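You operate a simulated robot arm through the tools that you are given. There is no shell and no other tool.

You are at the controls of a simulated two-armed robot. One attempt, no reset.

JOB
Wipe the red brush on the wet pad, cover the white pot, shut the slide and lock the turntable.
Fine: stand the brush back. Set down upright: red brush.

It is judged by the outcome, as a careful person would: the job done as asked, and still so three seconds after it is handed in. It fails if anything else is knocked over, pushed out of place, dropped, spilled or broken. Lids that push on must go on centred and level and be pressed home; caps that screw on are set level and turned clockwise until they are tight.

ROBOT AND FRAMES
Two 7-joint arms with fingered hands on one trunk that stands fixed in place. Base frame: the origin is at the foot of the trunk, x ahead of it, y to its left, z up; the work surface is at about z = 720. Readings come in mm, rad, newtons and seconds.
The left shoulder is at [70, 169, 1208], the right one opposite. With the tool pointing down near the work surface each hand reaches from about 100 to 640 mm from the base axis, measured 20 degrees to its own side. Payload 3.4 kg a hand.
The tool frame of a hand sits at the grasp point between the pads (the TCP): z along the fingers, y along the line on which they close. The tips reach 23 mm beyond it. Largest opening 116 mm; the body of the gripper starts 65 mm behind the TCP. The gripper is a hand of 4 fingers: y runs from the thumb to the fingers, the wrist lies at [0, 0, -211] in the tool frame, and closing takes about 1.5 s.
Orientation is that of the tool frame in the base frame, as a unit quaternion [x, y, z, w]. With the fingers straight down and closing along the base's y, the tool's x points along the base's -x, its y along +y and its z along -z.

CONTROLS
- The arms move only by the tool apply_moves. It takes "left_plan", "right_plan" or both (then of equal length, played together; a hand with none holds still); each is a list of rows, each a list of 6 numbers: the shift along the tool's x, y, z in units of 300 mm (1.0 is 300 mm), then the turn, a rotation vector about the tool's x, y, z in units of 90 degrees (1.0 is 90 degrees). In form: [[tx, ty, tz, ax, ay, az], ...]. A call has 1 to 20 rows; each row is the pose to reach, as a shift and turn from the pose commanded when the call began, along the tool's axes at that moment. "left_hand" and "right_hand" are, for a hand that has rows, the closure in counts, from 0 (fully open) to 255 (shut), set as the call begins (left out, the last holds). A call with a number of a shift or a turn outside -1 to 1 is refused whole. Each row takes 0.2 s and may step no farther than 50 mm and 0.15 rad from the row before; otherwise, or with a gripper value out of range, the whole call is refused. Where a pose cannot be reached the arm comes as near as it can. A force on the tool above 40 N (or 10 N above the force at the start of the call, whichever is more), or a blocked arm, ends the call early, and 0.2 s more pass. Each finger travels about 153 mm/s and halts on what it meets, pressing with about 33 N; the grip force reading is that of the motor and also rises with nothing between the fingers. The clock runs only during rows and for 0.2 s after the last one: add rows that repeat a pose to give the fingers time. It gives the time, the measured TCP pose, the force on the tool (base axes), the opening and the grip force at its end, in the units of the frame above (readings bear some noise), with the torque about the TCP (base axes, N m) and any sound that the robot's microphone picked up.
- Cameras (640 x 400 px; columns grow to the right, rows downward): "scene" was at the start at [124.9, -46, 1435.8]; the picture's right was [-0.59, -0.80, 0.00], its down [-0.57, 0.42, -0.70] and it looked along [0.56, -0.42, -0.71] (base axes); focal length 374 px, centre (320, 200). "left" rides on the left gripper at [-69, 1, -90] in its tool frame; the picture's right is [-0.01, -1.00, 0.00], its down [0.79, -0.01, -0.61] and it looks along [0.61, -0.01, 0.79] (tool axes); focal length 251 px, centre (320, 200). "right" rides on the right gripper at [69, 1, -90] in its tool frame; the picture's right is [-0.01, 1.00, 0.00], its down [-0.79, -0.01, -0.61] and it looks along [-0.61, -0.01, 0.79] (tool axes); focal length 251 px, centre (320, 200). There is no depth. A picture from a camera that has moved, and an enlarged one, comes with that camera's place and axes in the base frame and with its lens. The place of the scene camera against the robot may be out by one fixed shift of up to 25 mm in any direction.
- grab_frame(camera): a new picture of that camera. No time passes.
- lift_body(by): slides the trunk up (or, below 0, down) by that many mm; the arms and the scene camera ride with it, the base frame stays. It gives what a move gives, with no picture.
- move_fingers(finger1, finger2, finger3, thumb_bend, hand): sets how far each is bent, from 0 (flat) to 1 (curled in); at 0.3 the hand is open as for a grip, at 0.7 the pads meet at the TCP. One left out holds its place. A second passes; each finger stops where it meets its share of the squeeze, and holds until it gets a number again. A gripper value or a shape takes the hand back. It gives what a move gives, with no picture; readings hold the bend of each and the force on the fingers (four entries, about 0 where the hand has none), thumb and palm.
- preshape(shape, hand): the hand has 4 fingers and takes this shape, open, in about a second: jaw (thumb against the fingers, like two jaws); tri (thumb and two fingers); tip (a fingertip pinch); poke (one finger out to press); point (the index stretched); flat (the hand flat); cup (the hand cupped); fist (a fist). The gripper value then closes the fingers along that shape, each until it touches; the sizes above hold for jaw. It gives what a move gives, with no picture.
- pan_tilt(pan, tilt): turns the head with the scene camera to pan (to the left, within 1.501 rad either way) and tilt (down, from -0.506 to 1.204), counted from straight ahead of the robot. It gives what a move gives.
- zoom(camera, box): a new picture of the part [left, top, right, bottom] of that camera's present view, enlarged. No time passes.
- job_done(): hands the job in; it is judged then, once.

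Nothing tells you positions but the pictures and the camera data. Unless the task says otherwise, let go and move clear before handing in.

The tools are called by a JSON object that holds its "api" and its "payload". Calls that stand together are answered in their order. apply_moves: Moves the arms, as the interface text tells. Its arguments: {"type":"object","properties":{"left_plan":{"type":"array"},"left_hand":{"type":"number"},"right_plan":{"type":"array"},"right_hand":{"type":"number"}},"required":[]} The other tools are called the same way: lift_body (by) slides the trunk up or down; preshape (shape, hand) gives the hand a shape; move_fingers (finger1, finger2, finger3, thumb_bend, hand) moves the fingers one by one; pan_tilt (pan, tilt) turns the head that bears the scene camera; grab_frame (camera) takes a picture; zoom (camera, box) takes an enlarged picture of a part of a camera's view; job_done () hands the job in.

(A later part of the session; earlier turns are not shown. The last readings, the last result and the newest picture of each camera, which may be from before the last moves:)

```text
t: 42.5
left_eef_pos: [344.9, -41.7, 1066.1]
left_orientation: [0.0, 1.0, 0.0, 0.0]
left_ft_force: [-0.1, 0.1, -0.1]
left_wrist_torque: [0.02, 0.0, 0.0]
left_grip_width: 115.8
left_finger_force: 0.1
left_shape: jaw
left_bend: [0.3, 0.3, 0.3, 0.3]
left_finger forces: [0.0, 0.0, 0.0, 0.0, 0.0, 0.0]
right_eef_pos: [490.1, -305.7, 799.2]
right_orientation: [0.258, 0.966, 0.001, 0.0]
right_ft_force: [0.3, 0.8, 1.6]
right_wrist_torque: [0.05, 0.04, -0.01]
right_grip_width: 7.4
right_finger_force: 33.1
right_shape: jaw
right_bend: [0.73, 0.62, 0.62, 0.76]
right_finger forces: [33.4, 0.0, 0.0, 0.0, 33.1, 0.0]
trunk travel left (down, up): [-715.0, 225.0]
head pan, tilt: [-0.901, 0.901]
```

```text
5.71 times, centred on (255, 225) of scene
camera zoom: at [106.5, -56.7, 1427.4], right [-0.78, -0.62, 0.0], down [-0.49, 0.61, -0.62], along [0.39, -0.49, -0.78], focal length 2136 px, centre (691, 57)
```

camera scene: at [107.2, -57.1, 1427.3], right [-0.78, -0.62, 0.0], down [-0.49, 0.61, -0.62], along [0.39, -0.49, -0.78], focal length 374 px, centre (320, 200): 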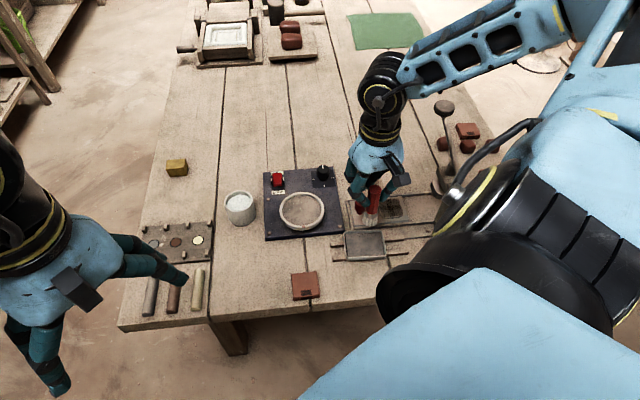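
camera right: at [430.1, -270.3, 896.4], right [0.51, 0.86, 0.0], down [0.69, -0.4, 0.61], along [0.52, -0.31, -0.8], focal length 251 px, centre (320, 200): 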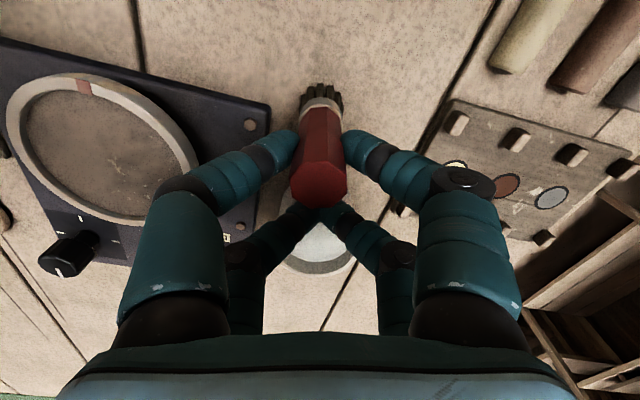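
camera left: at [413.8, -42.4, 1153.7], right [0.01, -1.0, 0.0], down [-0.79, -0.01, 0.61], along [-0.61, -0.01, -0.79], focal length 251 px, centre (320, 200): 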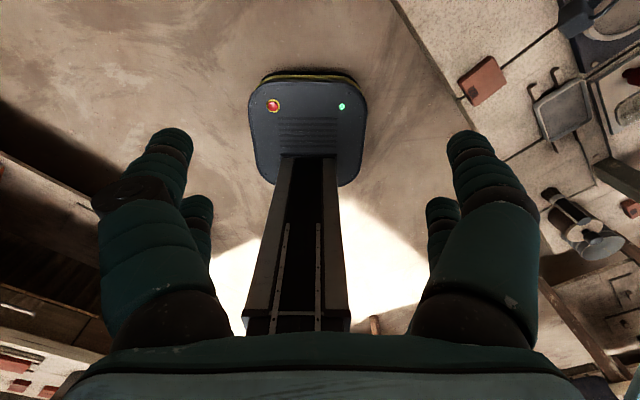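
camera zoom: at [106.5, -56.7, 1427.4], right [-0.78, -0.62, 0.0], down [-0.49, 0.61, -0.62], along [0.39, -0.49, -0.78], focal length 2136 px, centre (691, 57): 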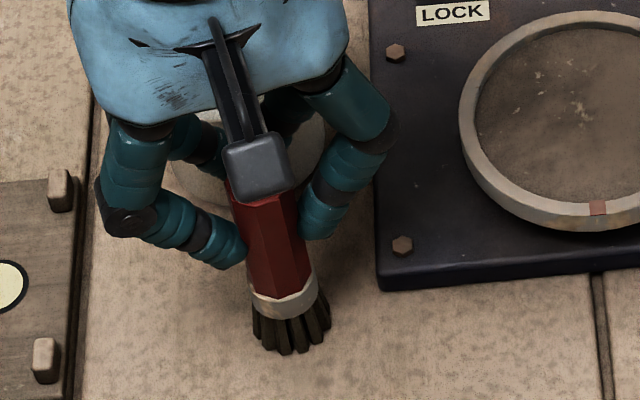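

The brush rests lightly on the table at its original spot. Releasing, then rising straight up.

{"api": "apply_moves", "payload": {"right_plan": [[0, 0, 0, 0, 0, 0], [0, 0, 0, 0, 0, 0], [0, 0, 0, 0, 0, 0], [0, 0, 0, 0, 0, 0], [0, 0, 0, 0, 0, 0], [0, 0, 0, 0, 0, 0]], "right_hand": 80}}

{"api": "grab_frame", "payload": {"camera": "right"}}

{"api": "zoom", "payload": {"camera": "scene", "box": [225, 190, 285, 260]}}

```text
t: 43.9
left_eef_pos: [343.7, -41.5, 1063.8]
left_orientation: [0.0, 1.0, 0.0, 0.0]
left_ft_force: [0.7, -0.2, -0.2]
left_wrist_torque: [-0.02, -0.02, -0.01]
left_grip_width: 115.7
left_finger_force: 0.0
left_shape: jaw
left_bend: [0.3, 0.3, 0.3, 0.3]
left_finger forces: [0.1, 0.0, 0.0, 0.0, 0.0, 0.0]
right_eef_pos: [490.7, -305.2, 797.3]
right_orientation: [0.259, 0.966, 0.0, 0.0]
right_ft_force: [-1.3, -0.1, 0.2]
right_wrist_torque: [-0.01, 0.01, 0.02]
right_grip_width: 79.2
right_finger_force: 0.0
right_shape: jaw
right_bend: [0.68, 0.68, 0.68, 0.68]
right_finger forces: [0.0, 0.0, 0.0, 0.1, 0.1, 0.0]
trunk travel left (down, up): [-715.0, 225.0]
head pan, tilt: [-0.901, 0.901]
```

```text
taken
camera right: at [431.0, -270.3, 888.6], right [0.51, 0.86, 0.0], down [0.68, -0.4, 0.61], along [0.52, -0.31, -0.79], focal length 251 px, centre (320, 200)
```

right: 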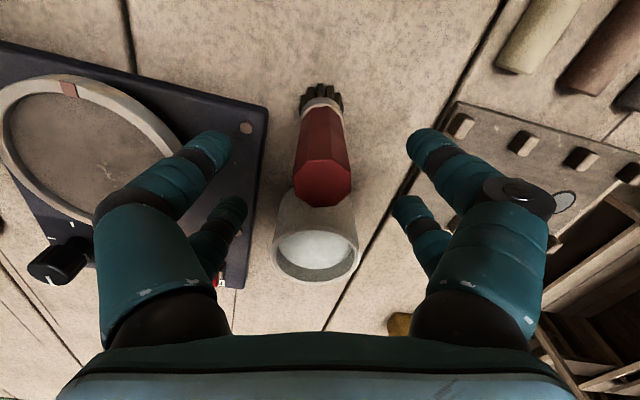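

```text
5.71 times, centred on (255, 225) of scene
camera zoom: at [106.7, -56.9, 1427.3], right [-0.78, -0.62, 0.0], down [-0.49, 0.61, -0.62], along [0.39, -0.49, -0.78], focal length 2136 px, centre (691, 57)
```

zoom: 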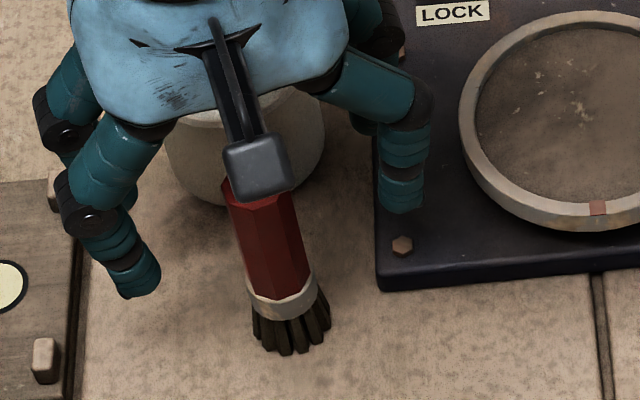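

The brush is standing freely. Rising and heading to the lid, with a closer look on the way.

{"api": "apply_moves", "payload": {"right_plan": [[0, 0, -0.1, 0, 0, 0], [0, 0, -0.25, 0, 0, 0], [0, 0, -0.4, 0, 0, 0]]}}

{"api": "apply_moves", "payload": {"right_plan": [[-0.02, -0.12, 0, 0, 0, 0], [-0.04, -0.25, 0, 0, 0, 0], [-0.06, -0.38, 0, 0, 0, 0], [-0.08, -0.51, 0, 0, 0, 0], [-0.1, -0.64, 0, 0, 0, 0], [-0.12, -0.77, 0, 0, 0, 0], [-0.14, -0.9, 0, 0, 0, 0], [-0.15, -0.98, 0, 0, 0, 0], [-0.15, -0.98, 0, 0, 0, 0]]}}

{"api": "grab_frame", "payload": {"camera": "right"}}

{"api": "grab_frame", "payload": {"camera": "scene"}}

```text
t: 44.7
left_eef_pos: [344.7, -41.0, 1064.8]
left_orientation: [0.001, 1.0, 0.0, 0.0]
left_ft_force: [-0.5, -0.4, 0.0]
left_wrist_torque: [0.03, 0.02, -0.02]
left_grip_width: 116.1
left_finger_force: 0.0
left_shape: jaw
left_bend: [0.3, 0.3, 0.3, 0.3]
left_finger forces: [0.1, 0.0, 0.0, 0.0, 0.0, 0.0]
right_eef_pos: [490.4, -307.9, 921.5]
right_orientation: [0.259, 0.966, 0.0, 0.0]
right_ft_force: [0.1, -0.3, -0.1]
right_wrist_torque: [-0.01, -0.02, 0.01]
right_grip_width: 79.2
right_finger_force: 0.1
right_shape: jaw
right_bend: [0.68, 0.68, 0.68, 0.68]
right_finger forces: [0.0, 0.0, 0.1, 0.0, 0.0, 0.1]
trunk travel left (down, up): [-715.0, 225.0]
head pan, tilt: [-0.901, 0.901]
```

```text
t: 46.7
left_eef_pos: [345.3, -41.9, 1064.4]
left_orientation: [0.0, 1.0, 0.0, -0.001]
left_ft_force: [0.6, -0.4, -0.3]
left_wrist_torque: [-0.02, 0.0, 0.03]
left_grip_width: 115.9
left_finger_force: 0.1
left_shape: jaw
left_bend: [0.3, 0.3, 0.3, 0.3]
left_finger forces: [0.0, 0.0, 0.0, 0.0, 0.0, 0.0]
right_eef_pos: [384.5, -584.7, 919.8]
right_orientation: [0.258, 0.966, 0.0, 0.0]
right_ft_force: [0.0, 0.3, 0.3]
right_wrist_torque: [-0.02, 0.02, -0.05]
right_grip_width: 79.1
right_finger_force: 0.1
right_shape: jaw
right_bend: [0.68, 0.68, 0.68, 0.68]
right_finger forces: [0.0, 0.0, 0.0, 0.1, 0.0, 0.1]
trunk travel left (down, up): [-715.0, 225.0]
head pan, tilt: [-0.901, 0.901]
```

```text
taken
camera right: at [324.4, -549.2, 1008.3], right [0.51, 0.86, 0.0], down [0.68, -0.4, 0.61], along [0.52, -0.31, -0.79], focal length 251 px, centre (320, 200)
```

right: 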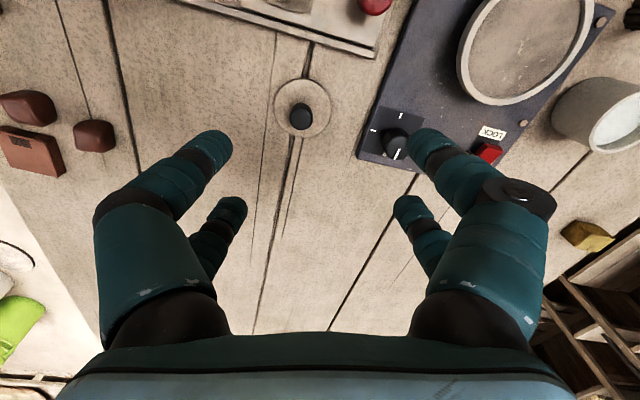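

```text
taken
camera scene: at [106.8, -56.8, 1427.3], right [-0.78, -0.62, 0.0], down [-0.49, 0.61, -0.62], along [0.39, -0.49, -0.78], focal length 374 px, centre (320, 200)
```

scene: 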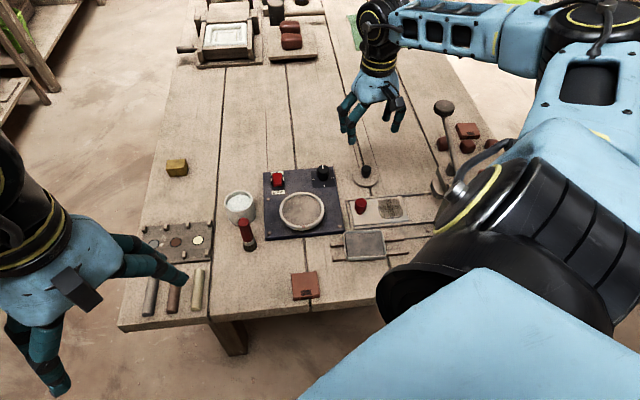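

{"api": "zoom", "payload": {"camera": "right", "box": [250, 60, 360, 150]}}

{"api": "zoom", "payload": {"camera": "scene", "box": [340, 140, 400, 200]}}

{"api": "zoom", "payload": {"camera": "scene", "box": [220, 160, 300, 260]}}

```text
4.44 times, centred on (305, 105) of right
camera zoom: at [324.4, -549.2, 1008.3], right [0.51, 0.86, 0.0], down [0.68, -0.4, 0.61], along [0.52, -0.31, -0.79], focal length 1118 px, centre (387, 622)
```

zoom: 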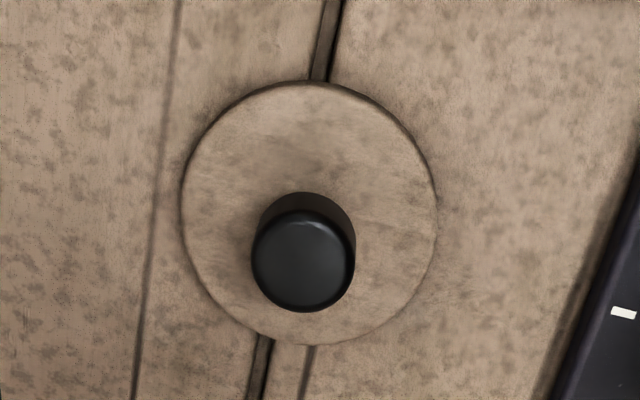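

```text
6.67 times, centred on (370, 170) of scene
camera zoom: at [106.8, -56.8, 1427.3], right [-0.78, -0.62, 0.0], down [-0.49, 0.61, -0.62], along [0.39, -0.49, -0.78], focal length 2492 px, centre (-13, 400)
```

zoom: 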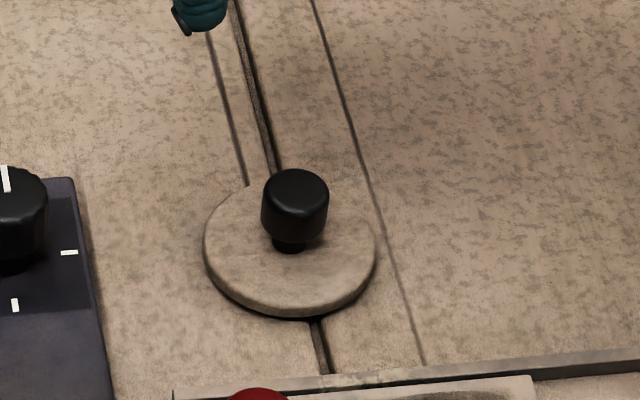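

```text
4.00 times, centred on (260, 210) of scene
camera zoom: at [106.8, -56.8, 1427.3], right [-0.78, -0.62, 0.0], down [-0.49, 0.61, -0.62], along [0.39, -0.49, -0.78], focal length 1495 px, centre (560, 160)
```

zoom: 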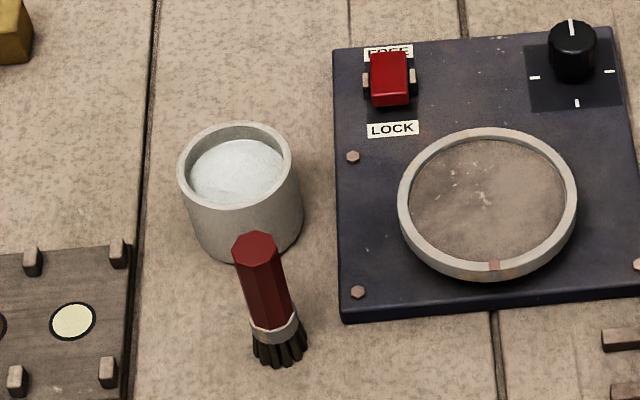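

The lid knob is near (389, -610) and its top is at about z = 763. I'll line up the front finger pair over it, then lower the trunk for reach.

{"api": "apply_moves", "payload": {"right_plan": [[-0.055, -0.03, 0, 0, 0, 0], [-0.111, -0.063, 0, 0, 0, 0], [-0.111, -0.063, 0, 0, 0, 0]]}}

{"api": "lift_body", "payload": {"by": -100}}

{"api": "grab_frame", "payload": {"camera": "right"}}

{"api": "grab_frame", "payload": {"camera": "scene"}}

```text
t: 47.5
left_eef_pos: [344.6, -42.7, 1065.6]
left_orientation: [0.0, 1.0, -0.001, -0.001]
left_ft_force: [0.4, -0.6, 0.3]
left_wrist_torque: [0.0, -0.02, -0.01]
left_grip_width: 115.8
left_finger_force: 0.1
left_shape: jaw
left_bend: [0.3, 0.3, 0.3, 0.3]
left_finger forces: [0.0, 0.0, 0.0, 0.0, 0.1, 0.0]
right_eef_pos: [403.3, -617.1, 918.8]
right_orientation: [0.259, 0.966, 0.0, 0.0]
right_ft_force: [-0.4, 0.5, 0.1]
right_wrist_torque: [0.01, 0.0, 0.02]
right_grip_width: 79.0
right_finger_force: 0.1
right_shape: jaw
right_bend: [0.68, 0.68, 0.68, 0.68]
right_finger forces: [0.0, 0.0, 0.0, 0.1, 0.1, 0.0]
trunk travel left (down, up): [-715.0, 225.0]
head pan, tilt: [-0.901, 0.901]
```

```text
t: 48.8
left_eef_pos: [344.0, -42.6, 965.1]
left_orientation: [0.0, 1.0, 0.0, 0.0]
left_ft_force: [-0.1, 0.7, -0.1]
left_wrist_torque: [-0.03, 0.01, -0.01]
left_grip_width: 115.9
left_finger_force: 0.0
left_shape: jaw
left_bend: [0.3, 0.3, 0.3, 0.3]
left_finger forces: [0.1, 0.0, 0.0, 0.0, 0.1, 0.0]
right_eef_pos: [404.6, -616.0, 817.8]
right_orientation: [0.259, 0.966, 0.001, 0.0]
right_ft_force: [0.0, -0.3, 0.9]
right_wrist_torque: [0.01, 0.0, -0.04]
right_grip_width: 79.3
right_finger_force: 0.1
right_shape: jaw
right_bend: [0.68, 0.68, 0.68, 0.68]
right_finger forces: [0.0, 0.0, 0.0, 0.1, 0.1, 0.1]
trunk travel left (down, up): [-615.0, 325.0]
head pan, tilt: [-0.901, 0.901]
```

```text
taken
camera right: at [344.5, -581.0, 907.6], right [0.51, 0.86, 0.0], down [0.68, -0.4, 0.61], along [0.52, -0.31, -0.79], focal length 251 px, centre (320, 200)
```

right: 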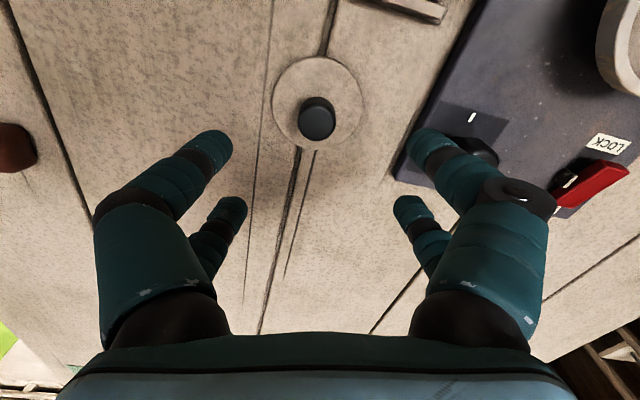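

```text
taken
camera scene: at [106.5, -56.9, 1327.4], right [-0.78, -0.62, 0.0], down [-0.49, 0.61, -0.62], along [0.39, -0.49, -0.78], focal length 374 px, centre (320, 200)
```

scene: 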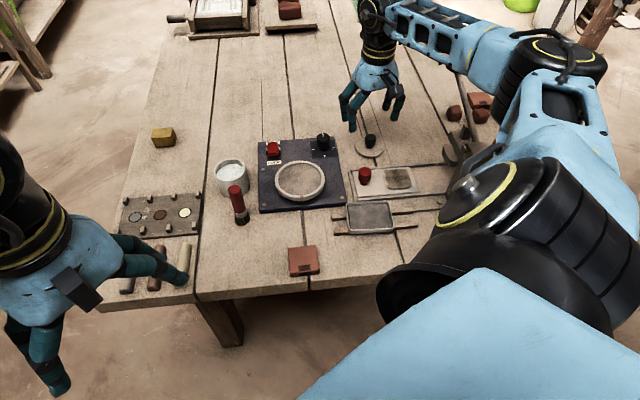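

Well aligned. I'll narrow the opening so the fingers stay clear of the panel, then descend.

{"api": "apply_moves", "payload": {"right_plan": [[0, -0.007, 0, 0, 0, 0], [0, -0.007, 0, 0, 0, 0], [0, -0.007, 0.05, 0, 0, 0], [0, -0.007, 0.1, 0, 0, 0], [0, -0.007, 0.1, 0, 0, 0]], "right_hand": 145}}

{"api": "grab_frame", "payload": {"camera": "right"}}

{"api": "zoom", "payload": {"camera": "scene", "box": [300, 60, 440, 200]}}

```text
t: 50.0
left_eef_pos: [344.9, -42.8, 964.3]
left_orientation: [0.0, 1.0, -0.001, -0.001]
left_ft_force: [-0.5, -0.2, -0.7]
left_wrist_torque: [0.03, -0.01, 0.0]
left_grip_width: 115.9
left_finger_force: 0.0
left_shape: jaw
left_bend: [0.3, 0.3, 0.3, 0.3]
left_finger forces: [0.0, 0.0, 0.1, 0.0, 0.0, 0.0]
right_eef_pos: [404.0, -617.2, 787.1]
right_orientation: [0.259, 0.966, 0.0, 0.0]
right_ft_force: [0.4, -0.2, -0.5]
right_wrist_torque: [0.0, -0.01, 0.01]
right_grip_width: 50.6
right_finger_force: 0.1
right_shape: jaw
right_bend: [0.73, 0.73, 0.73, 0.76]
right_finger forces: [0.0, 0.0, 0.0, 0.0, 0.0, 0.0]
trunk travel left (down, up): [-615.0, 325.0]
head pan, tilt: [-0.901, 0.901]
```

```text
taken
camera right: at [343.4, -581.7, 876.9], right [0.51, 0.86, 0.0], down [0.69, -0.4, 0.61], along [0.52, -0.31, -0.8], focal length 251 px, centre (320, 200)
```

right: 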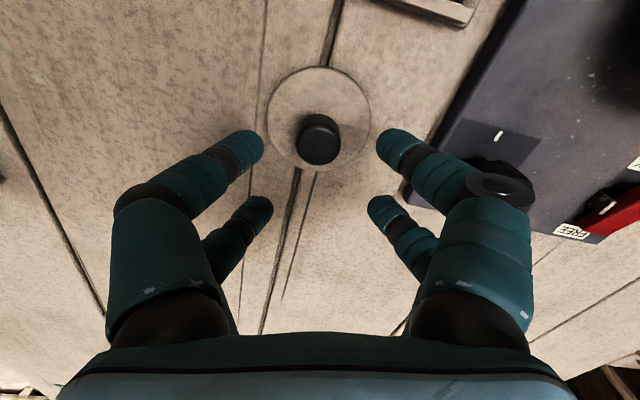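

```text
2.86 times, centred on (370, 130) of scene
camera zoom: at [106.6, -56.9, 1327.4], right [-0.78, -0.62, 0.0], down [-0.49, 0.61, -0.62], along [0.39, -0.49, -0.78], focal length 1068 px, centre (177, 400)
```

zoom: 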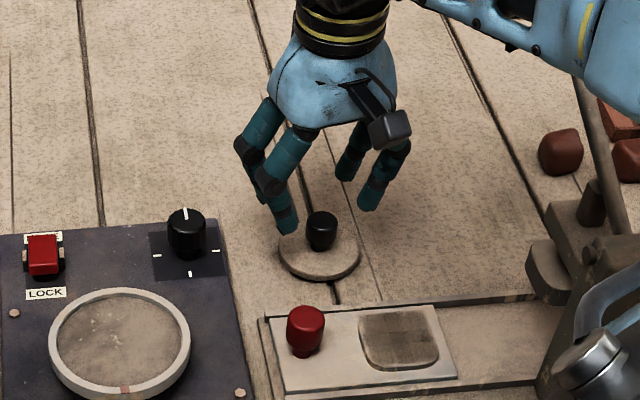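

{"api": "apply_moves", "payload": {"right_plan": [[0, 0, 0.05, 0, 0, 0], [0, 0, 0.09, 0, 0, 0], [0, 0, 0.09, 0, 0, 0]]}}

{"api": "grab_frame", "payload": {"camera": "right"}}

{"api": "zoom", "payload": {"camera": "scene", "box": [330, 90, 410, 180]}}

```text
t: 50.8
left_eef_pos: [345.3, -42.0, 964.4]
left_orientation: [0.0, 1.0, 0.0, 0.0]
left_ft_force: [-0.5, -0.1, -1.0]
left_wrist_torque: [0.01, -0.03, 0.01]
left_grip_width: 115.9
left_finger_force: 0.0
left_shape: jaw
left_bend: [0.3, 0.3, 0.3, 0.3]
left_finger forces: [0.0, 0.0, 0.1, 0.0, 0.0, 0.1]
right_eef_pos: [402.8, -617.4, 761.3]
right_orientation: [0.258, 0.966, -0.001, 0.001]
right_ft_force: [-0.3, 0.3, -0.3]
right_wrist_torque: [-0.01, 0.01, 0.04]
right_grip_width: 50.2
right_finger_force: 0.0
right_shape: jaw
right_bend: [0.73, 0.73, 0.73, 0.76]
right_finger forces: [0.0, 0.1, 0.0, 0.0, 0.1, 0.1]
trunk travel left (down, up): [-615.0, 325.0]
head pan, tilt: [-0.901, 0.901]
```

```text
taken
camera right: at [343.2, -582.5, 850.5], right [0.51, 0.86, 0.0], down [0.68, -0.4, 0.61], along [0.52, -0.31, -0.79], focal length 251 px, centre (320, 200)
```

right: 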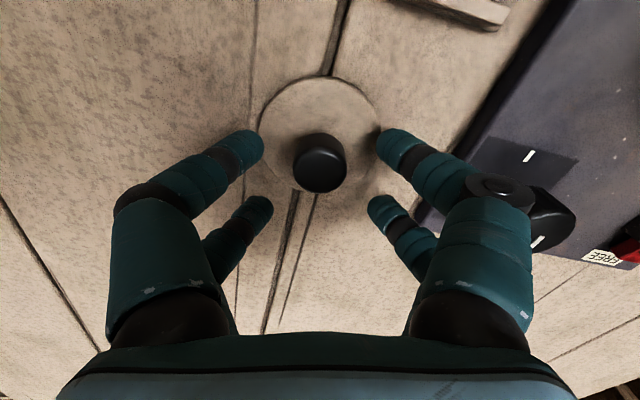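

```text
4.44 times, centred on (370, 135) of scene
camera zoom: at [106.6, -56.9, 1327.4], right [-0.78, -0.62, 0.0], down [-0.49, 0.61, -0.62], along [0.39, -0.49, -0.78], focal length 1661 px, centre (98, 489)
```

zoom: 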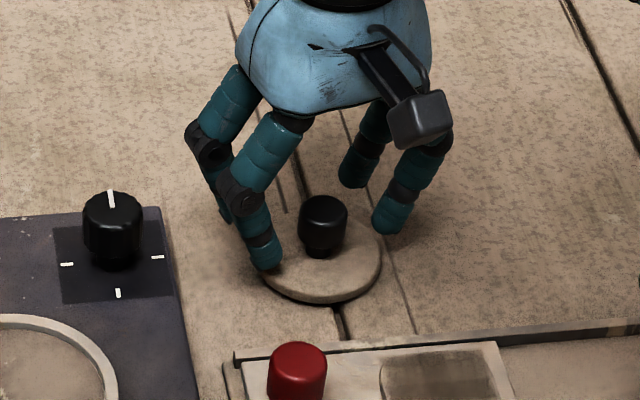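

Lined up. Closing on the knob.

{"api": "apply_moves", "payload": {"right_plan": [[0, 0, 0, 0, 0, 0], [0, 0, 0, 0, 0, 0], [0, 0, 0, 0, 0, 0], [0, 0, 0, 0, 0, 0], [0, 0, 0, 0, 0, 0], [0, 0, 0, 0, 0, 0]], "right_hand": 255}}

{"api": "grab_frame", "payload": {"camera": "right"}}

{"api": "zoom", "payload": {"camera": "scene", "box": [330, 90, 410, 180]}}

```text
t: 52.2
left_eef_pos: [344.3, -42.1, 964.4]
left_orientation: [0.0, 1.0, 0.0, 0.0]
left_ft_force: [-0.3, -0.9, -0.6]
left_wrist_torque: [0.02, 0.03, -0.02]
left_grip_width: 116.2
left_finger_force: 0.1
left_shape: jaw
left_bend: [0.3, 0.3, 0.3, 0.3]
left_finger forces: [0.0, 0.1, 0.0, 0.0, 0.1, 0.1]
right_eef_pos: [403.5, -618.2, 760.8]
right_orientation: [0.258, 0.966, 0.0, -0.001]
right_ft_force: [0.1, 0.3, 0.0]
right_wrist_torque: [-0.02, 0.01, 0.0]
right_grip_width: 4.8
right_finger_force: 33.0
right_shape: jaw
right_bend: [0.73, 0.62, 0.62, 0.75]
right_finger forces: [25.2, 0.0, 0.0, 0.0, 25.2, 0.0]
trunk travel left (down, up): [-615.0, 325.0]
head pan, tilt: [-0.901, 0.901]
```

```text
taken
camera right: at [343.4, -582.6, 850.5], right [0.51, 0.86, 0.0], down [0.68, -0.4, 0.61], along [0.52, -0.31, -0.8], focal length 251 px, centre (320, 200)
```

right: 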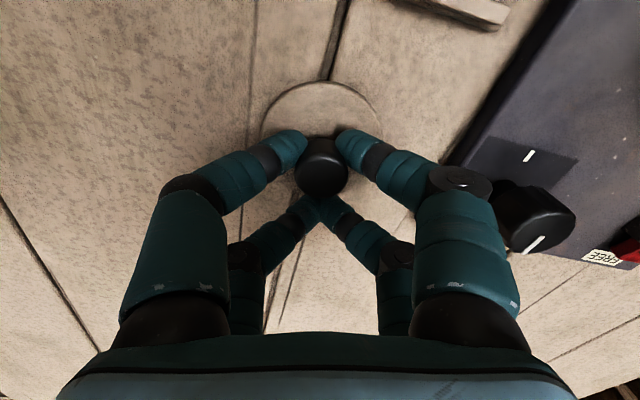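

```text
4.44 times, centred on (370, 135) of scene
camera zoom: at [106.7, -57.1, 1327.3], right [-0.78, -0.62, 0.0], down [-0.49, 0.61, -0.62], along [0.39, -0.49, -0.78], focal length 1661 px, centre (98, 489)
```

zoom: 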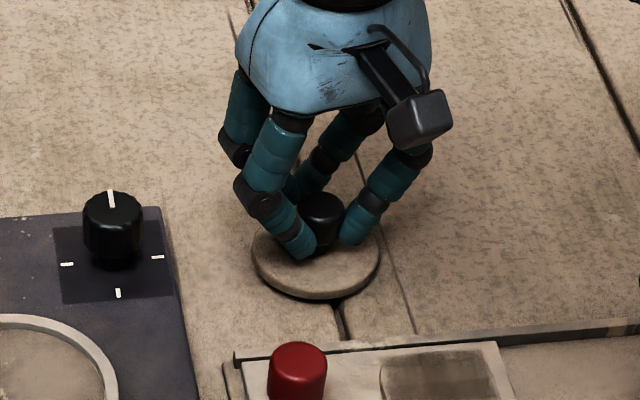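

{"api": "apply_moves", "payload": {"right_plan": [[0, 0, -0.03, 0, 0, 0], [0, 0, -0.08, 0, 0, 0], [0, 0, -0.12, 0, 0, 0], [0, 0, -0.12, 0, 0, 0]]}}

{"api": "grab_frame", "payload": {"camera": "right"}}

{"api": "zoom", "payload": {"camera": "scene", "box": [330, 70, 430, 180]}}

```text
t: 53.2
left_eef_pos: [345.4, -43.1, 966.0]
left_orientation: [0.0, 1.0, -0.001, 0.001]
left_ft_force: [-0.7, -0.1, 0.5]
left_wrist_torque: [0.0, 0.02, 0.02]
left_grip_width: 116.0
left_finger_force: 0.1
left_shape: jaw
left_bend: [0.3, 0.3, 0.3, 0.3]
left_finger forces: [0.0, 0.1, 0.1, 0.0, 0.1, 0.0]
right_eef_pos: [402.0, -616.2, 794.8]
right_orientation: [0.259, 0.966, -0.001, 0.0]
right_ft_force: [-0.3, 0.0, -0.1]
right_wrist_torque: [0.01, 0.03, 0.02]
right_grip_width: 4.7
right_finger_force: 33.5
right_shape: jaw
right_bend: [0.73, 0.62, 0.62, 0.75]
right_finger forces: [25.2, 0.0, 0.0, 0.0, 24.9, 0.1]
trunk travel left (down, up): [-615.0, 325.0]
head pan, tilt: [-0.901, 0.901]
```

```text
taken
camera right: at [343.2, -581.8, 886.1], right [0.51, 0.86, 0.0], down [0.68, -0.4, 0.61], along [0.52, -0.31, -0.8], focal length 251 px, centre (320, 200)
```

right: 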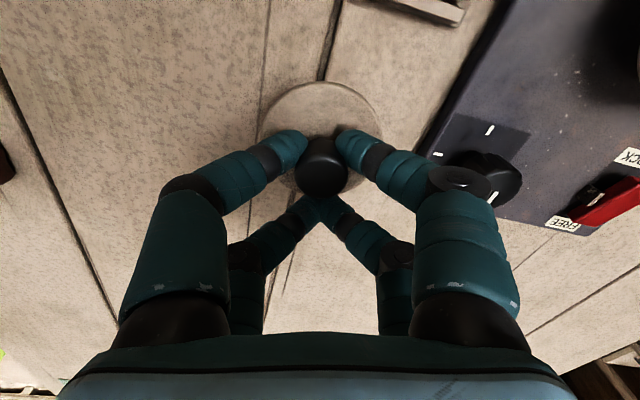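

```text
3.64 times, centred on (380, 125) of scene
camera zoom: at [106.8, -57.2, 1327.3], right [-0.78, -0.62, 0.0], down [-0.49, 0.61, -0.62], along [0.39, -0.49, -0.78], focal length 1359 px, centre (102, 473)
```

zoom: 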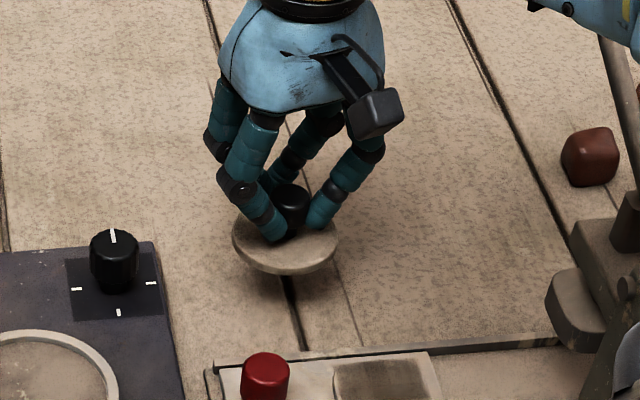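

The lid is held and level. Lifting high and carrying it toward the pot, stopping short to measure the pot's centre.

{"api": "apply_moves", "payload": {"right_plan": [[0, 0, -0.12, 0, 0, 0], [0, 0, -0.24, 0, 0, 0], [0, 0, -0.37, 0, 0, 0], [0, 0.1, -0.37, 0, 0, 0], [0, 0.22, -0.37, 0, 0, 0], [0, 0.34, -0.37, 0, 0, 0], [0, 0.46, -0.37, 0, 0, 0], [0, 0.58, -0.37, 0, 0, 0], [0.01, 0.67, -0.37, 0, 0, 0], [0.01, 0.67, -0.37, 0, 0, 0]]}}

{"api": "grab_frame", "payload": {"camera": "right"}}

{"api": "grab_frame", "payload": {"camera": "scene"}}

```text
t: 55.4
left_eef_pos: [344.6, -42.6, 966.0]
left_orientation: [0.0, 1.0, -0.001, 0.0]
left_ft_force: [-0.8, 0.3, -0.7]
left_wrist_torque: [-0.01, 0.02, -0.03]
left_grip_width: 115.8
left_finger_force: 0.1
left_shape: jaw
left_bend: [0.3, 0.3, 0.3, 0.3]
left_finger forces: [0.0, 0.0, 0.1, 0.0, 0.1, 0.0]
right_eef_pos: [502.3, -443.7, 907.0]
right_orientation: [0.258, 0.966, -0.001, 0.0]
right_ft_force: [0.7, -0.6, 0.6]
right_wrist_torque: [0.01, 0.0, 0.0]
right_grip_width: 4.5
right_finger_force: 33.2
right_shape: jaw
right_bend: [0.73, 0.62, 0.62, 0.75]
right_finger forces: [24.3, 0.1, 0.1, 0.1, 24.7, 0.1]
trunk travel left (down, up): [-615.0, 325.0]
head pan, tilt: [-0.901, 0.901]
```

```text
taken
camera right: at [442.7, -409.0, 996.7], right [0.51, 0.86, 0.0], down [0.68, -0.4, 0.61], along [0.52, -0.31, -0.79], focal length 251 px, centre (320, 200)
```

right: 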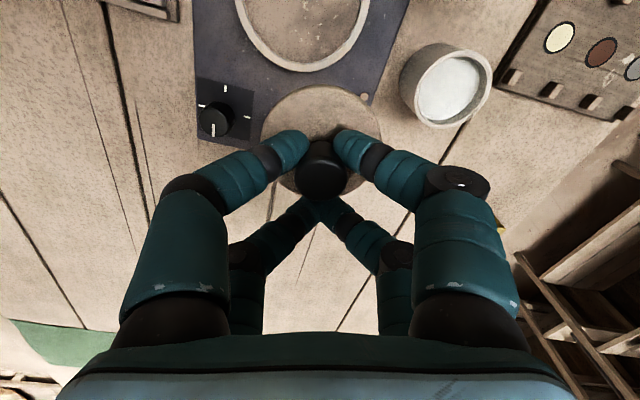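

```text
taken
camera scene: at [106.5, -57.4, 1327.3], right [-0.78, -0.62, 0.0], down [-0.49, 0.61, -0.62], along [0.39, -0.49, -0.78], focal length 374 px, centre (320, 200)
```

scene: 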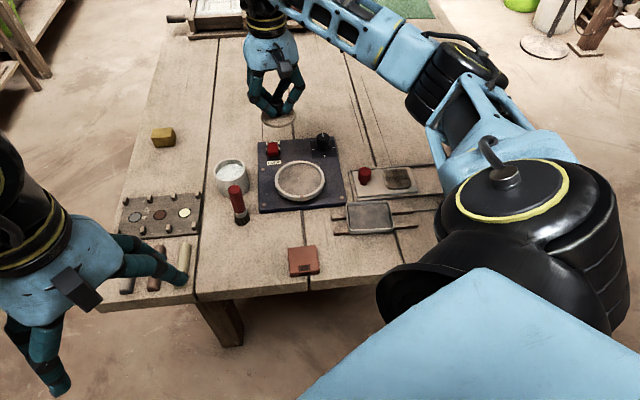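

{"api": "zoom", "payload": {"camera": "right", "box": [385, 30, 505, 140]}}

{"api": "zoom", "payload": {"camera": "right", "box": [250, 75, 400, 205]}}

{"api": "zoom", "payload": {"camera": "scene", "box": [200, 80, 320, 240]}}

```text
3.64 times, centred on (445, 85) of right
camera zoom: at [442.7, -409.0, 996.7], right [0.51, 0.86, 0.0], down [0.68, -0.4, 0.61], along [0.52, -0.31, -0.79], focal length 914 px, centre (-134, 618)
```

zoom: 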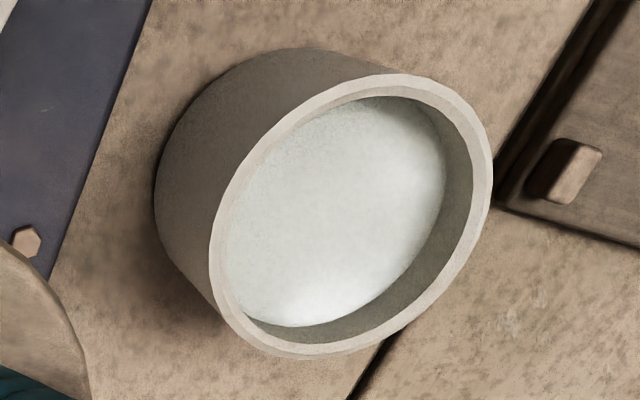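

```text
3.08 times, centred on (325, 140) of right
camera zoom: at [442.7, -409.0, 996.7], right [0.51, 0.86, 0.0], down [0.68, -0.4, 0.61], along [0.52, -0.31, -0.79], focal length 774 px, centre (305, 385)
```

zoom: 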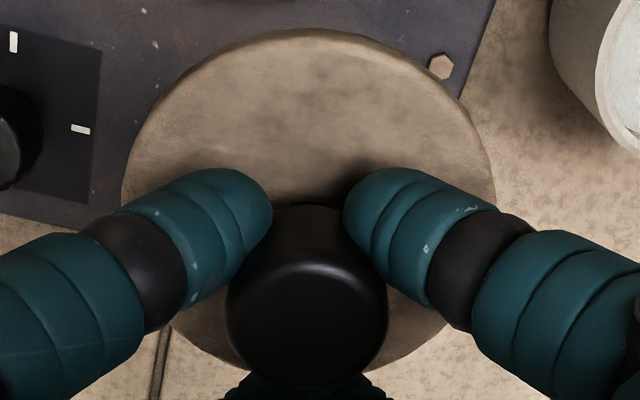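

```text
2.50 times, centred on (260, 160) of scene
camera zoom: at [106.5, -57.4, 1327.3], right [-0.78, -0.62, 0.0], down [-0.49, 0.61, -0.62], along [0.39, -0.49, -0.78], focal length 934 px, centre (470, 300)
```

zoom: 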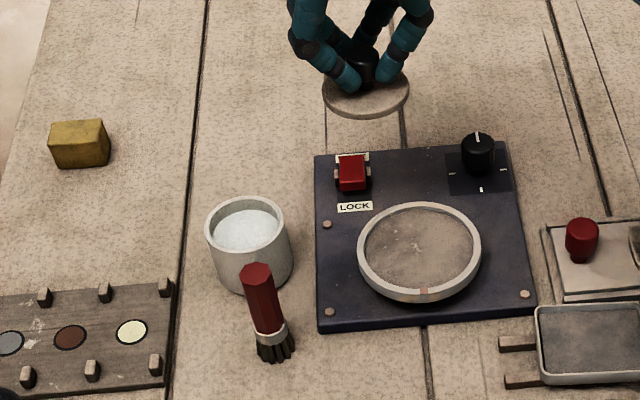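

{"api": "zoom", "payload": {"camera": "scene", "box": [240, 80, 320, 140]}}

{"api": "zoom", "payload": {"camera": "scene", "box": [205, 145, 285, 205]}}

```text
6.67 times, centred on (280, 110) of scene
camera zoom: at [106.5, -57.4, 1327.3], right [-0.78, -0.62, 0.0], down [-0.49, 0.61, -0.62], along [0.39, -0.49, -0.78], focal length 2492 px, centre (587, 800)
```

zoom: 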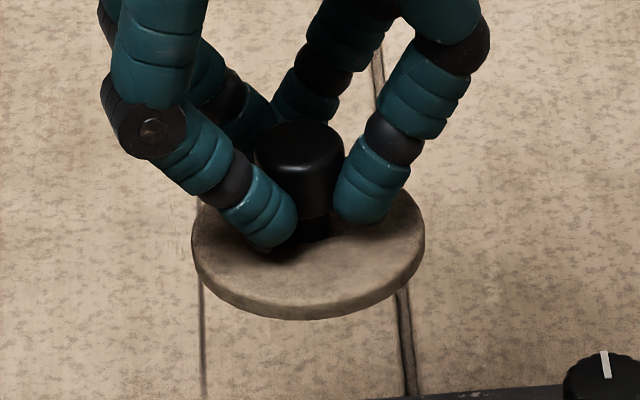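

```text
6.67 times, centred on (245, 175) of scene
camera zoom: at [106.5, -57.4, 1327.3], right [-0.78, -0.62, 0.0], down [-0.49, 0.61, -0.62], along [0.39, -0.49, -0.78], focal length 2492 px, centre (820, 367)
```

zoom: 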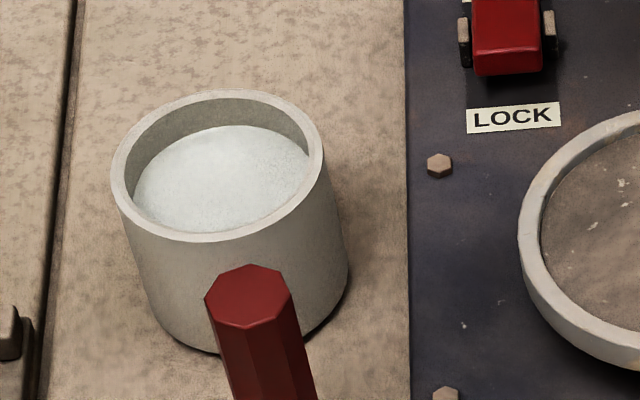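

The pot's centre is (549, -340) with its rim at z = 768, and the lid hangs level. Moving the lid over the pot and lowering it to just above the rim.

{"api": "apply_moves", "payload": {"right_plan": [[-0.003, 0.1, 0, 0, 0, 0], [-0.006, 0.2, 0, 0, 0, 0], [-0.009, 0.3, 0, 0, 0, 0], [-0.012, 0.378, 0, 0, 0, 0], [-0.012, 0.378, 0.1, 0, 0, 0], [-0.012, 0.378, 0.2, 0, 0, 0], [-0.012, 0.378, 0.263, 0, 0, 0], [-0.012, 0.378, 0.263, 0, 0, 0]]}}

{"api": "grab_frame", "payload": {"camera": "right"}}

{"api": "zoom", "payload": {"camera": "right", "box": [250, 75, 400, 205]}}

{"api": "zoom", "payload": {"camera": "scene", "box": [190, 130, 290, 205]}}

```text
t: 57.2
left_eef_pos: [344.7, -42.5, 964.5]
left_orientation: [0.0, 1.0, 0.0, 0.0]
left_ft_force: [0.7, -0.2, -0.1]
left_wrist_torque: [0.0, 0.02, 0.0]
left_grip_width: 116.1
left_finger_force: 0.1
left_shape: jaw
left_bend: [0.3, 0.3, 0.3, 0.3]
left_finger forces: [0.0, 0.1, 0.0, 0.0, 0.0, 0.0]
right_eef_pos: [560.8, -345.7, 828.1]
right_orientation: [0.259, 0.966, 0.0, 0.001]
right_ft_force: [0.1, 0.1, 0.6]
right_wrist_torque: [0.02, -0.01, 0.02]
right_grip_width: 2.0
right_finger_force: 33.4
right_shape: jaw
right_bend: [0.76, 0.62, 0.62, 0.78]
right_finger forces: [0.0, 0.0, 0.0, 0.0, 0.0, 0.0]
trunk travel left (down, up): [-615.0, 325.0]
head pan, tilt: [-0.901, 0.901]
```

```text
taken
camera right: at [501.4, -311.5, 918.7], right [0.51, 0.86, 0.0], down [0.68, -0.4, 0.61], along [0.52, -0.31, -0.79], focal length 251 px, centre (320, 200)
```

right: 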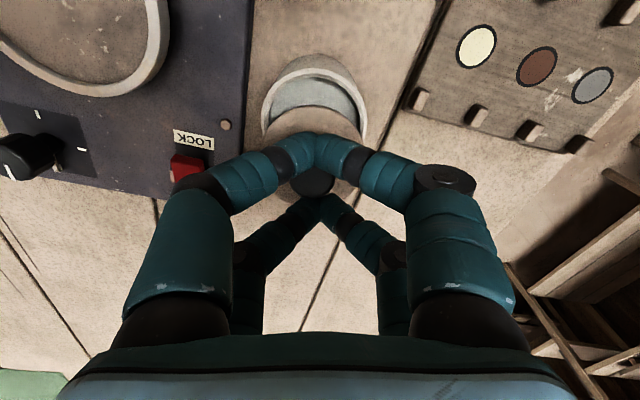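

```text
3.08 times, centred on (325, 140) of right
camera zoom: at [501.4, -311.5, 918.7], right [0.51, 0.86, 0.0], down [0.68, -0.4, 0.61], along [0.52, -0.31, -0.79], focal length 774 px, centre (305, 385)
```

zoom: 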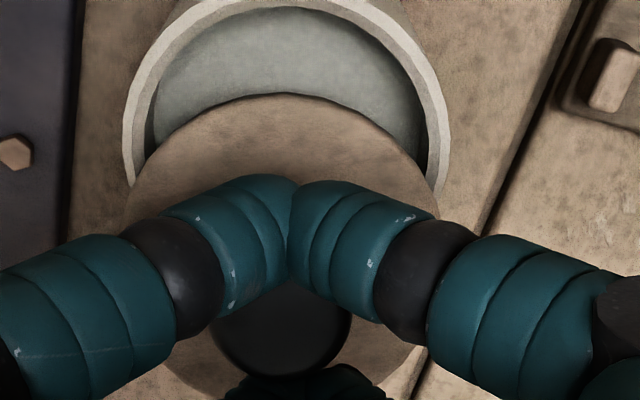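

```text
5.33 times, centred on (240, 168) of scene
camera zoom: at [106.6, -56.9, 1327.4], right [-0.78, -0.62, 0.0], down [-0.49, 0.61, -0.62], along [0.39, -0.49, -0.78], focal length 1994 px, centre (747, 373)
```

zoom: 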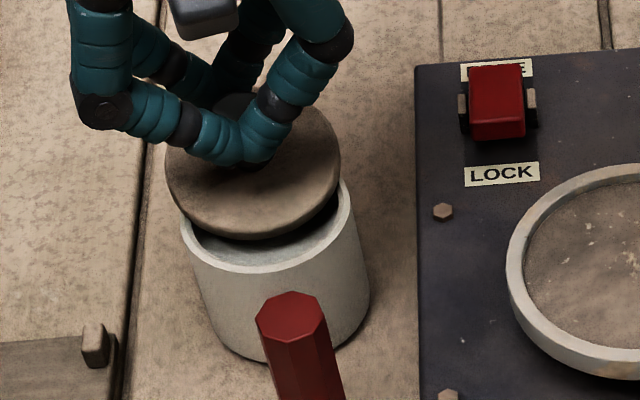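

The finger forces dropped to zero: the knob has slipped out of the front pair. I'll look carefully before moving anything.

{"api": "zoom", "payload": {"camera": "scene", "box": [205, 130, 270, 185]}}

{"api": "zoom", "payload": {"camera": "right", "box": [260, 120, 390, 230]}}

```text
7.27 times, centred on (238, 158) of scene
camera zoom: at [106.6, -56.9, 1327.4], right [-0.78, -0.62, 0.0], down [-0.49, 0.61, -0.62], along [0.39, -0.49, -0.78], focal length 2718 px, centre (920, 509)
```

zoom: 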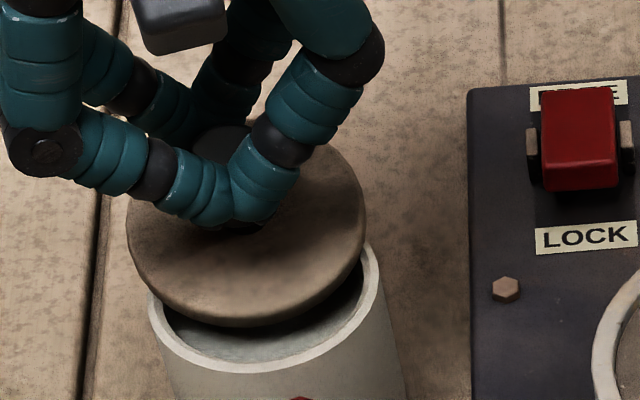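

```text
3.64 times, centred on (325, 175) of right
camera zoom: at [501.4, -311.5, 918.7], right [0.51, 0.86, 0.0], down [0.68, -0.4, 0.61], along [0.52, -0.31, -0.79], focal length 914 px, centre (302, 291)
```

zoom: 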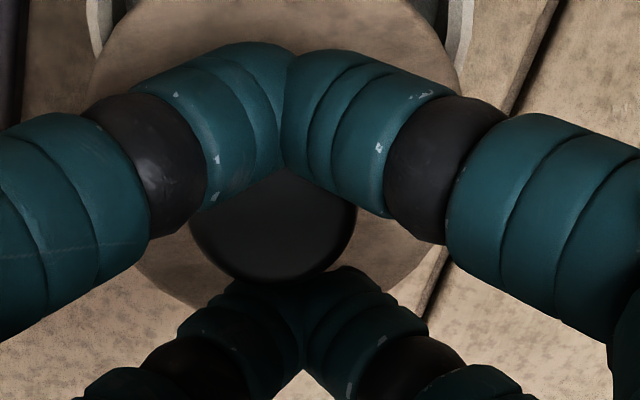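

From both cameras the lid now rests on the pot rim, about 17 mm off centre away from me, with the knob loosely between the finger pairs. It is supported there, so I'll open slowly, rise clear and look.

{"api": "apply_moves", "payload": {"right_plan": [[0, 0, 0, 0, 0, 0], [0, 0, 0, 0, 0, 0], [0, 0, 0, 0, 0, 0], [0, 0, 0, 0, 0, 0], [0, 0, 0, 0, 0, 0]], "right_hand": 145}}

{"api": "grab_frame", "payload": {"camera": "right"}}

{"api": "zoom", "payload": {"camera": "scene", "box": [205, 130, 270, 185]}}

```text
t: 58.4
left_eef_pos: [345.0, -41.7, 964.4]
left_orientation: [0.0, 1.0, 0.0, 0.0]
left_ft_force: [1.1, 0.1, -0.5]
left_wrist_torque: [0.01, 0.02, -0.01]
left_grip_width: 116.1
left_finger_force: 0.1
left_shape: jaw
left_bend: [0.3, 0.3, 0.3, 0.3]
left_finger forces: [0.0, 0.1, 0.0, 0.0, 0.0, 0.0]
right_eef_pos: [561.0, -346.4, 828.8]
right_orientation: [0.259, 0.966, -0.001, 0.0]
right_ft_force: [0.3, 0.0, -0.2]
right_wrist_torque: [0.02, 0.02, 0.0]
right_grip_width: 49.6
right_finger_force: 0.1
right_shape: jaw
right_bend: [0.73, 0.73, 0.73, 0.77]
right_finger forces: [0.0, 0.0, 0.1, 0.0, 0.0, 0.0]
trunk travel left (down, up): [-615.0, 325.0]
head pan, tilt: [-0.901, 0.901]
```

```text
taken
camera right: at [501.4, -311.5, 918.8], right [0.51, 0.86, 0.0], down [0.68, -0.4, 0.61], along [0.52, -0.31, -0.79], focal length 251 px, centre (320, 200)
```

right: 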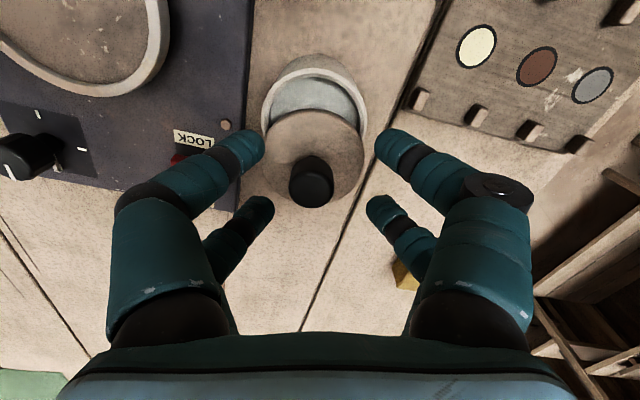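

```text
7.27 times, centred on (238, 158) of scene
camera zoom: at [106.8, -56.9, 1327.3], right [-0.78, -0.62, 0.0], down [-0.49, 0.61, -0.62], along [0.39, -0.49, -0.78], focal length 2718 px, centre (920, 509)
```

zoom: 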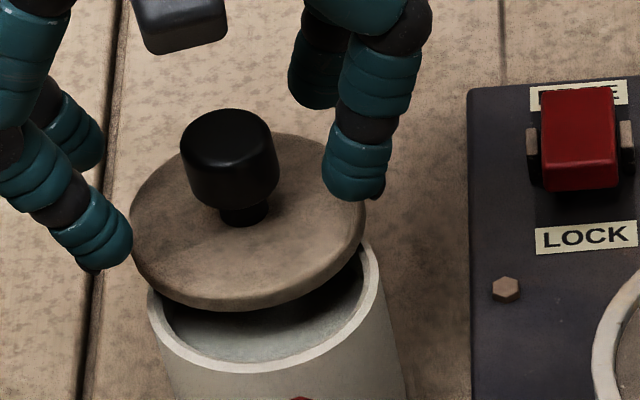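

The lid stays on the rim. I'll zoom in to place the knob exactly for a better-centred grip.

{"api": "zoom", "payload": {"camera": "right", "box": [250, 50, 380, 220]}}

{"api": "zoom", "payload": {"camera": "right", "box": [260, 130, 370, 220]}}

```text
2.35 times, centred on (315, 135) of right
camera zoom: at [501.4, -311.5, 918.8], right [0.51, 0.86, 0.0], down [0.68, -0.4, 0.61], along [0.52, -0.31, -0.79], focal length 592 px, centre (332, 353)
```

zoom: 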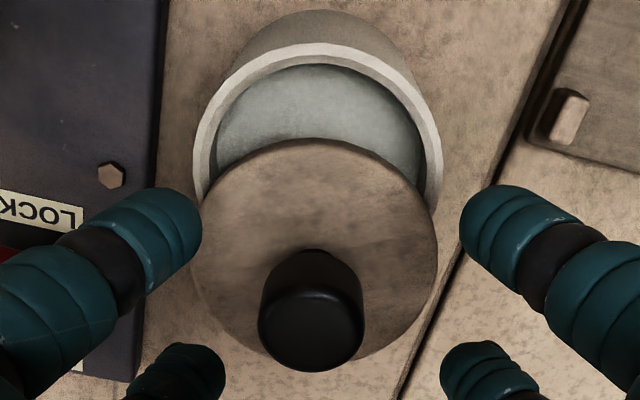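

```text
4.44 times, centred on (315, 175) of right
camera zoom: at [501.4, -311.5, 918.8], right [0.51, 0.86, 0.0], down [0.68, -0.4, 0.61], along [0.52, -0.31, -0.79], focal length 1118 px, centre (342, 311)
```

zoom: 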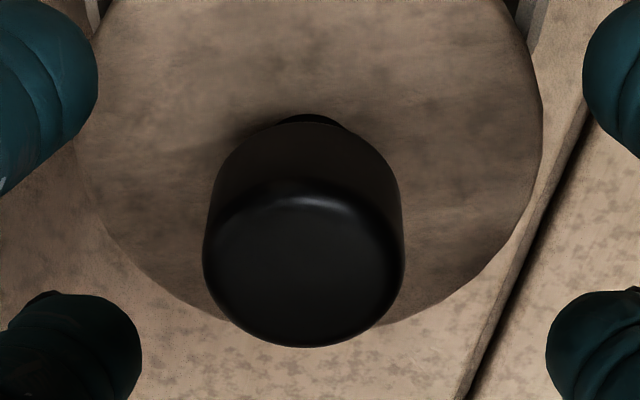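

The knob is about 22 mm behind the front pair's line. I'll shift the hand so the front pair centres on the knob, slightly higher on its head than last time.

{"api": "apply_moves", "payload": {"right_plan": [[-0.035, -0.008, 0, 0, 0, 0], [-0.073, -0.015, 0, 0, 0, 0], [-0.073, -0.015, 0, 0, 0, 0]]}}

{"api": "zoom", "payload": {"camera": "right", "box": [220, 50, 420, 220]}}

{"api": "zoom", "payload": {"camera": "scene", "box": [205, 130, 270, 185]}}

```text
t: 59.2
left_eef_pos: [343.7, -41.9, 965.3]
left_orientation: [0.0, 1.0, 0.0, 0.0]
left_ft_force: [-0.7, -0.3, 0.4]
left_wrist_torque: [0.02, 0.02, 0.03]
left_grip_width: 116.0
left_finger_force: 0.2
left_shape: jaw
left_bend: [0.3, 0.3, 0.3, 0.3]
left_finger forces: [0.0, 0.0, 0.0, 0.0, 0.1, 0.1]
right_eef_pos: [576.4, -361.3, 828.3]
right_orientation: [0.259, 0.966, 0.0, 0.0]
right_ft_force: [0.4, -1.0, 1.0]
right_wrist_torque: [0.01, -0.01, -0.01]
right_grip_width: 49.4
right_finger_force: 0.0
right_shape: jaw
right_bend: [0.73, 0.73, 0.73, 0.77]
right_finger forces: [0.0, 0.1, 0.0, 0.0, 0.0, 0.0]
trunk travel left (down, up): [-615.0, 325.0]
head pan, tilt: [-0.901, 0.901]
```

```text
2.35 times, centred on (320, 135) of right
camera zoom: at [516.8, -326.3, 918.8], right [0.51, 0.86, 0.0], down [0.68, -0.4, 0.61], along [0.52, -0.31, -0.79], focal length 592 px, centre (320, 353)
```

zoom: 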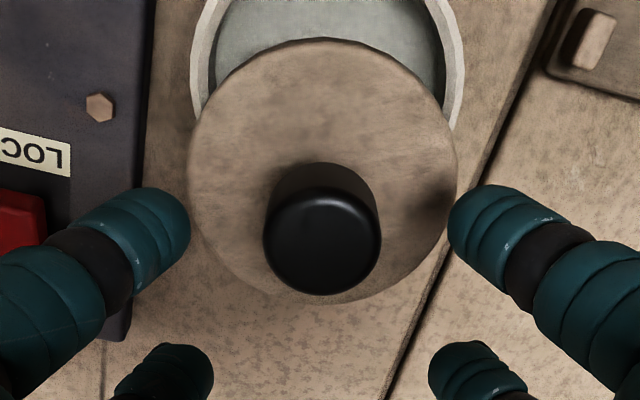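

```text
7.27 times, centred on (238, 158) of scene
camera zoom: at [106.6, -57.0, 1327.3], right [-0.78, -0.62, 0.0], down [-0.49, 0.61, -0.62], along [0.39, -0.49, -0.78], focal length 2718 px, centre (920, 509)
```

zoom: 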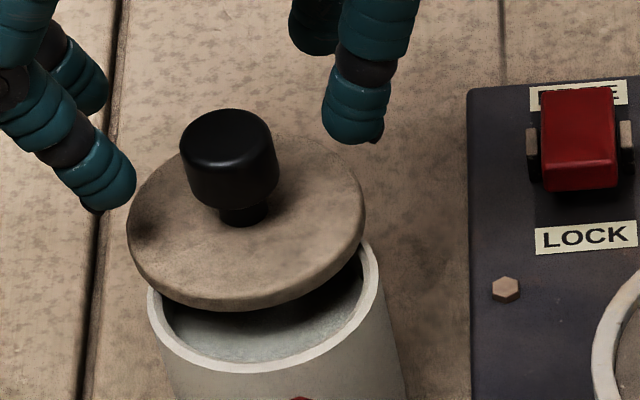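

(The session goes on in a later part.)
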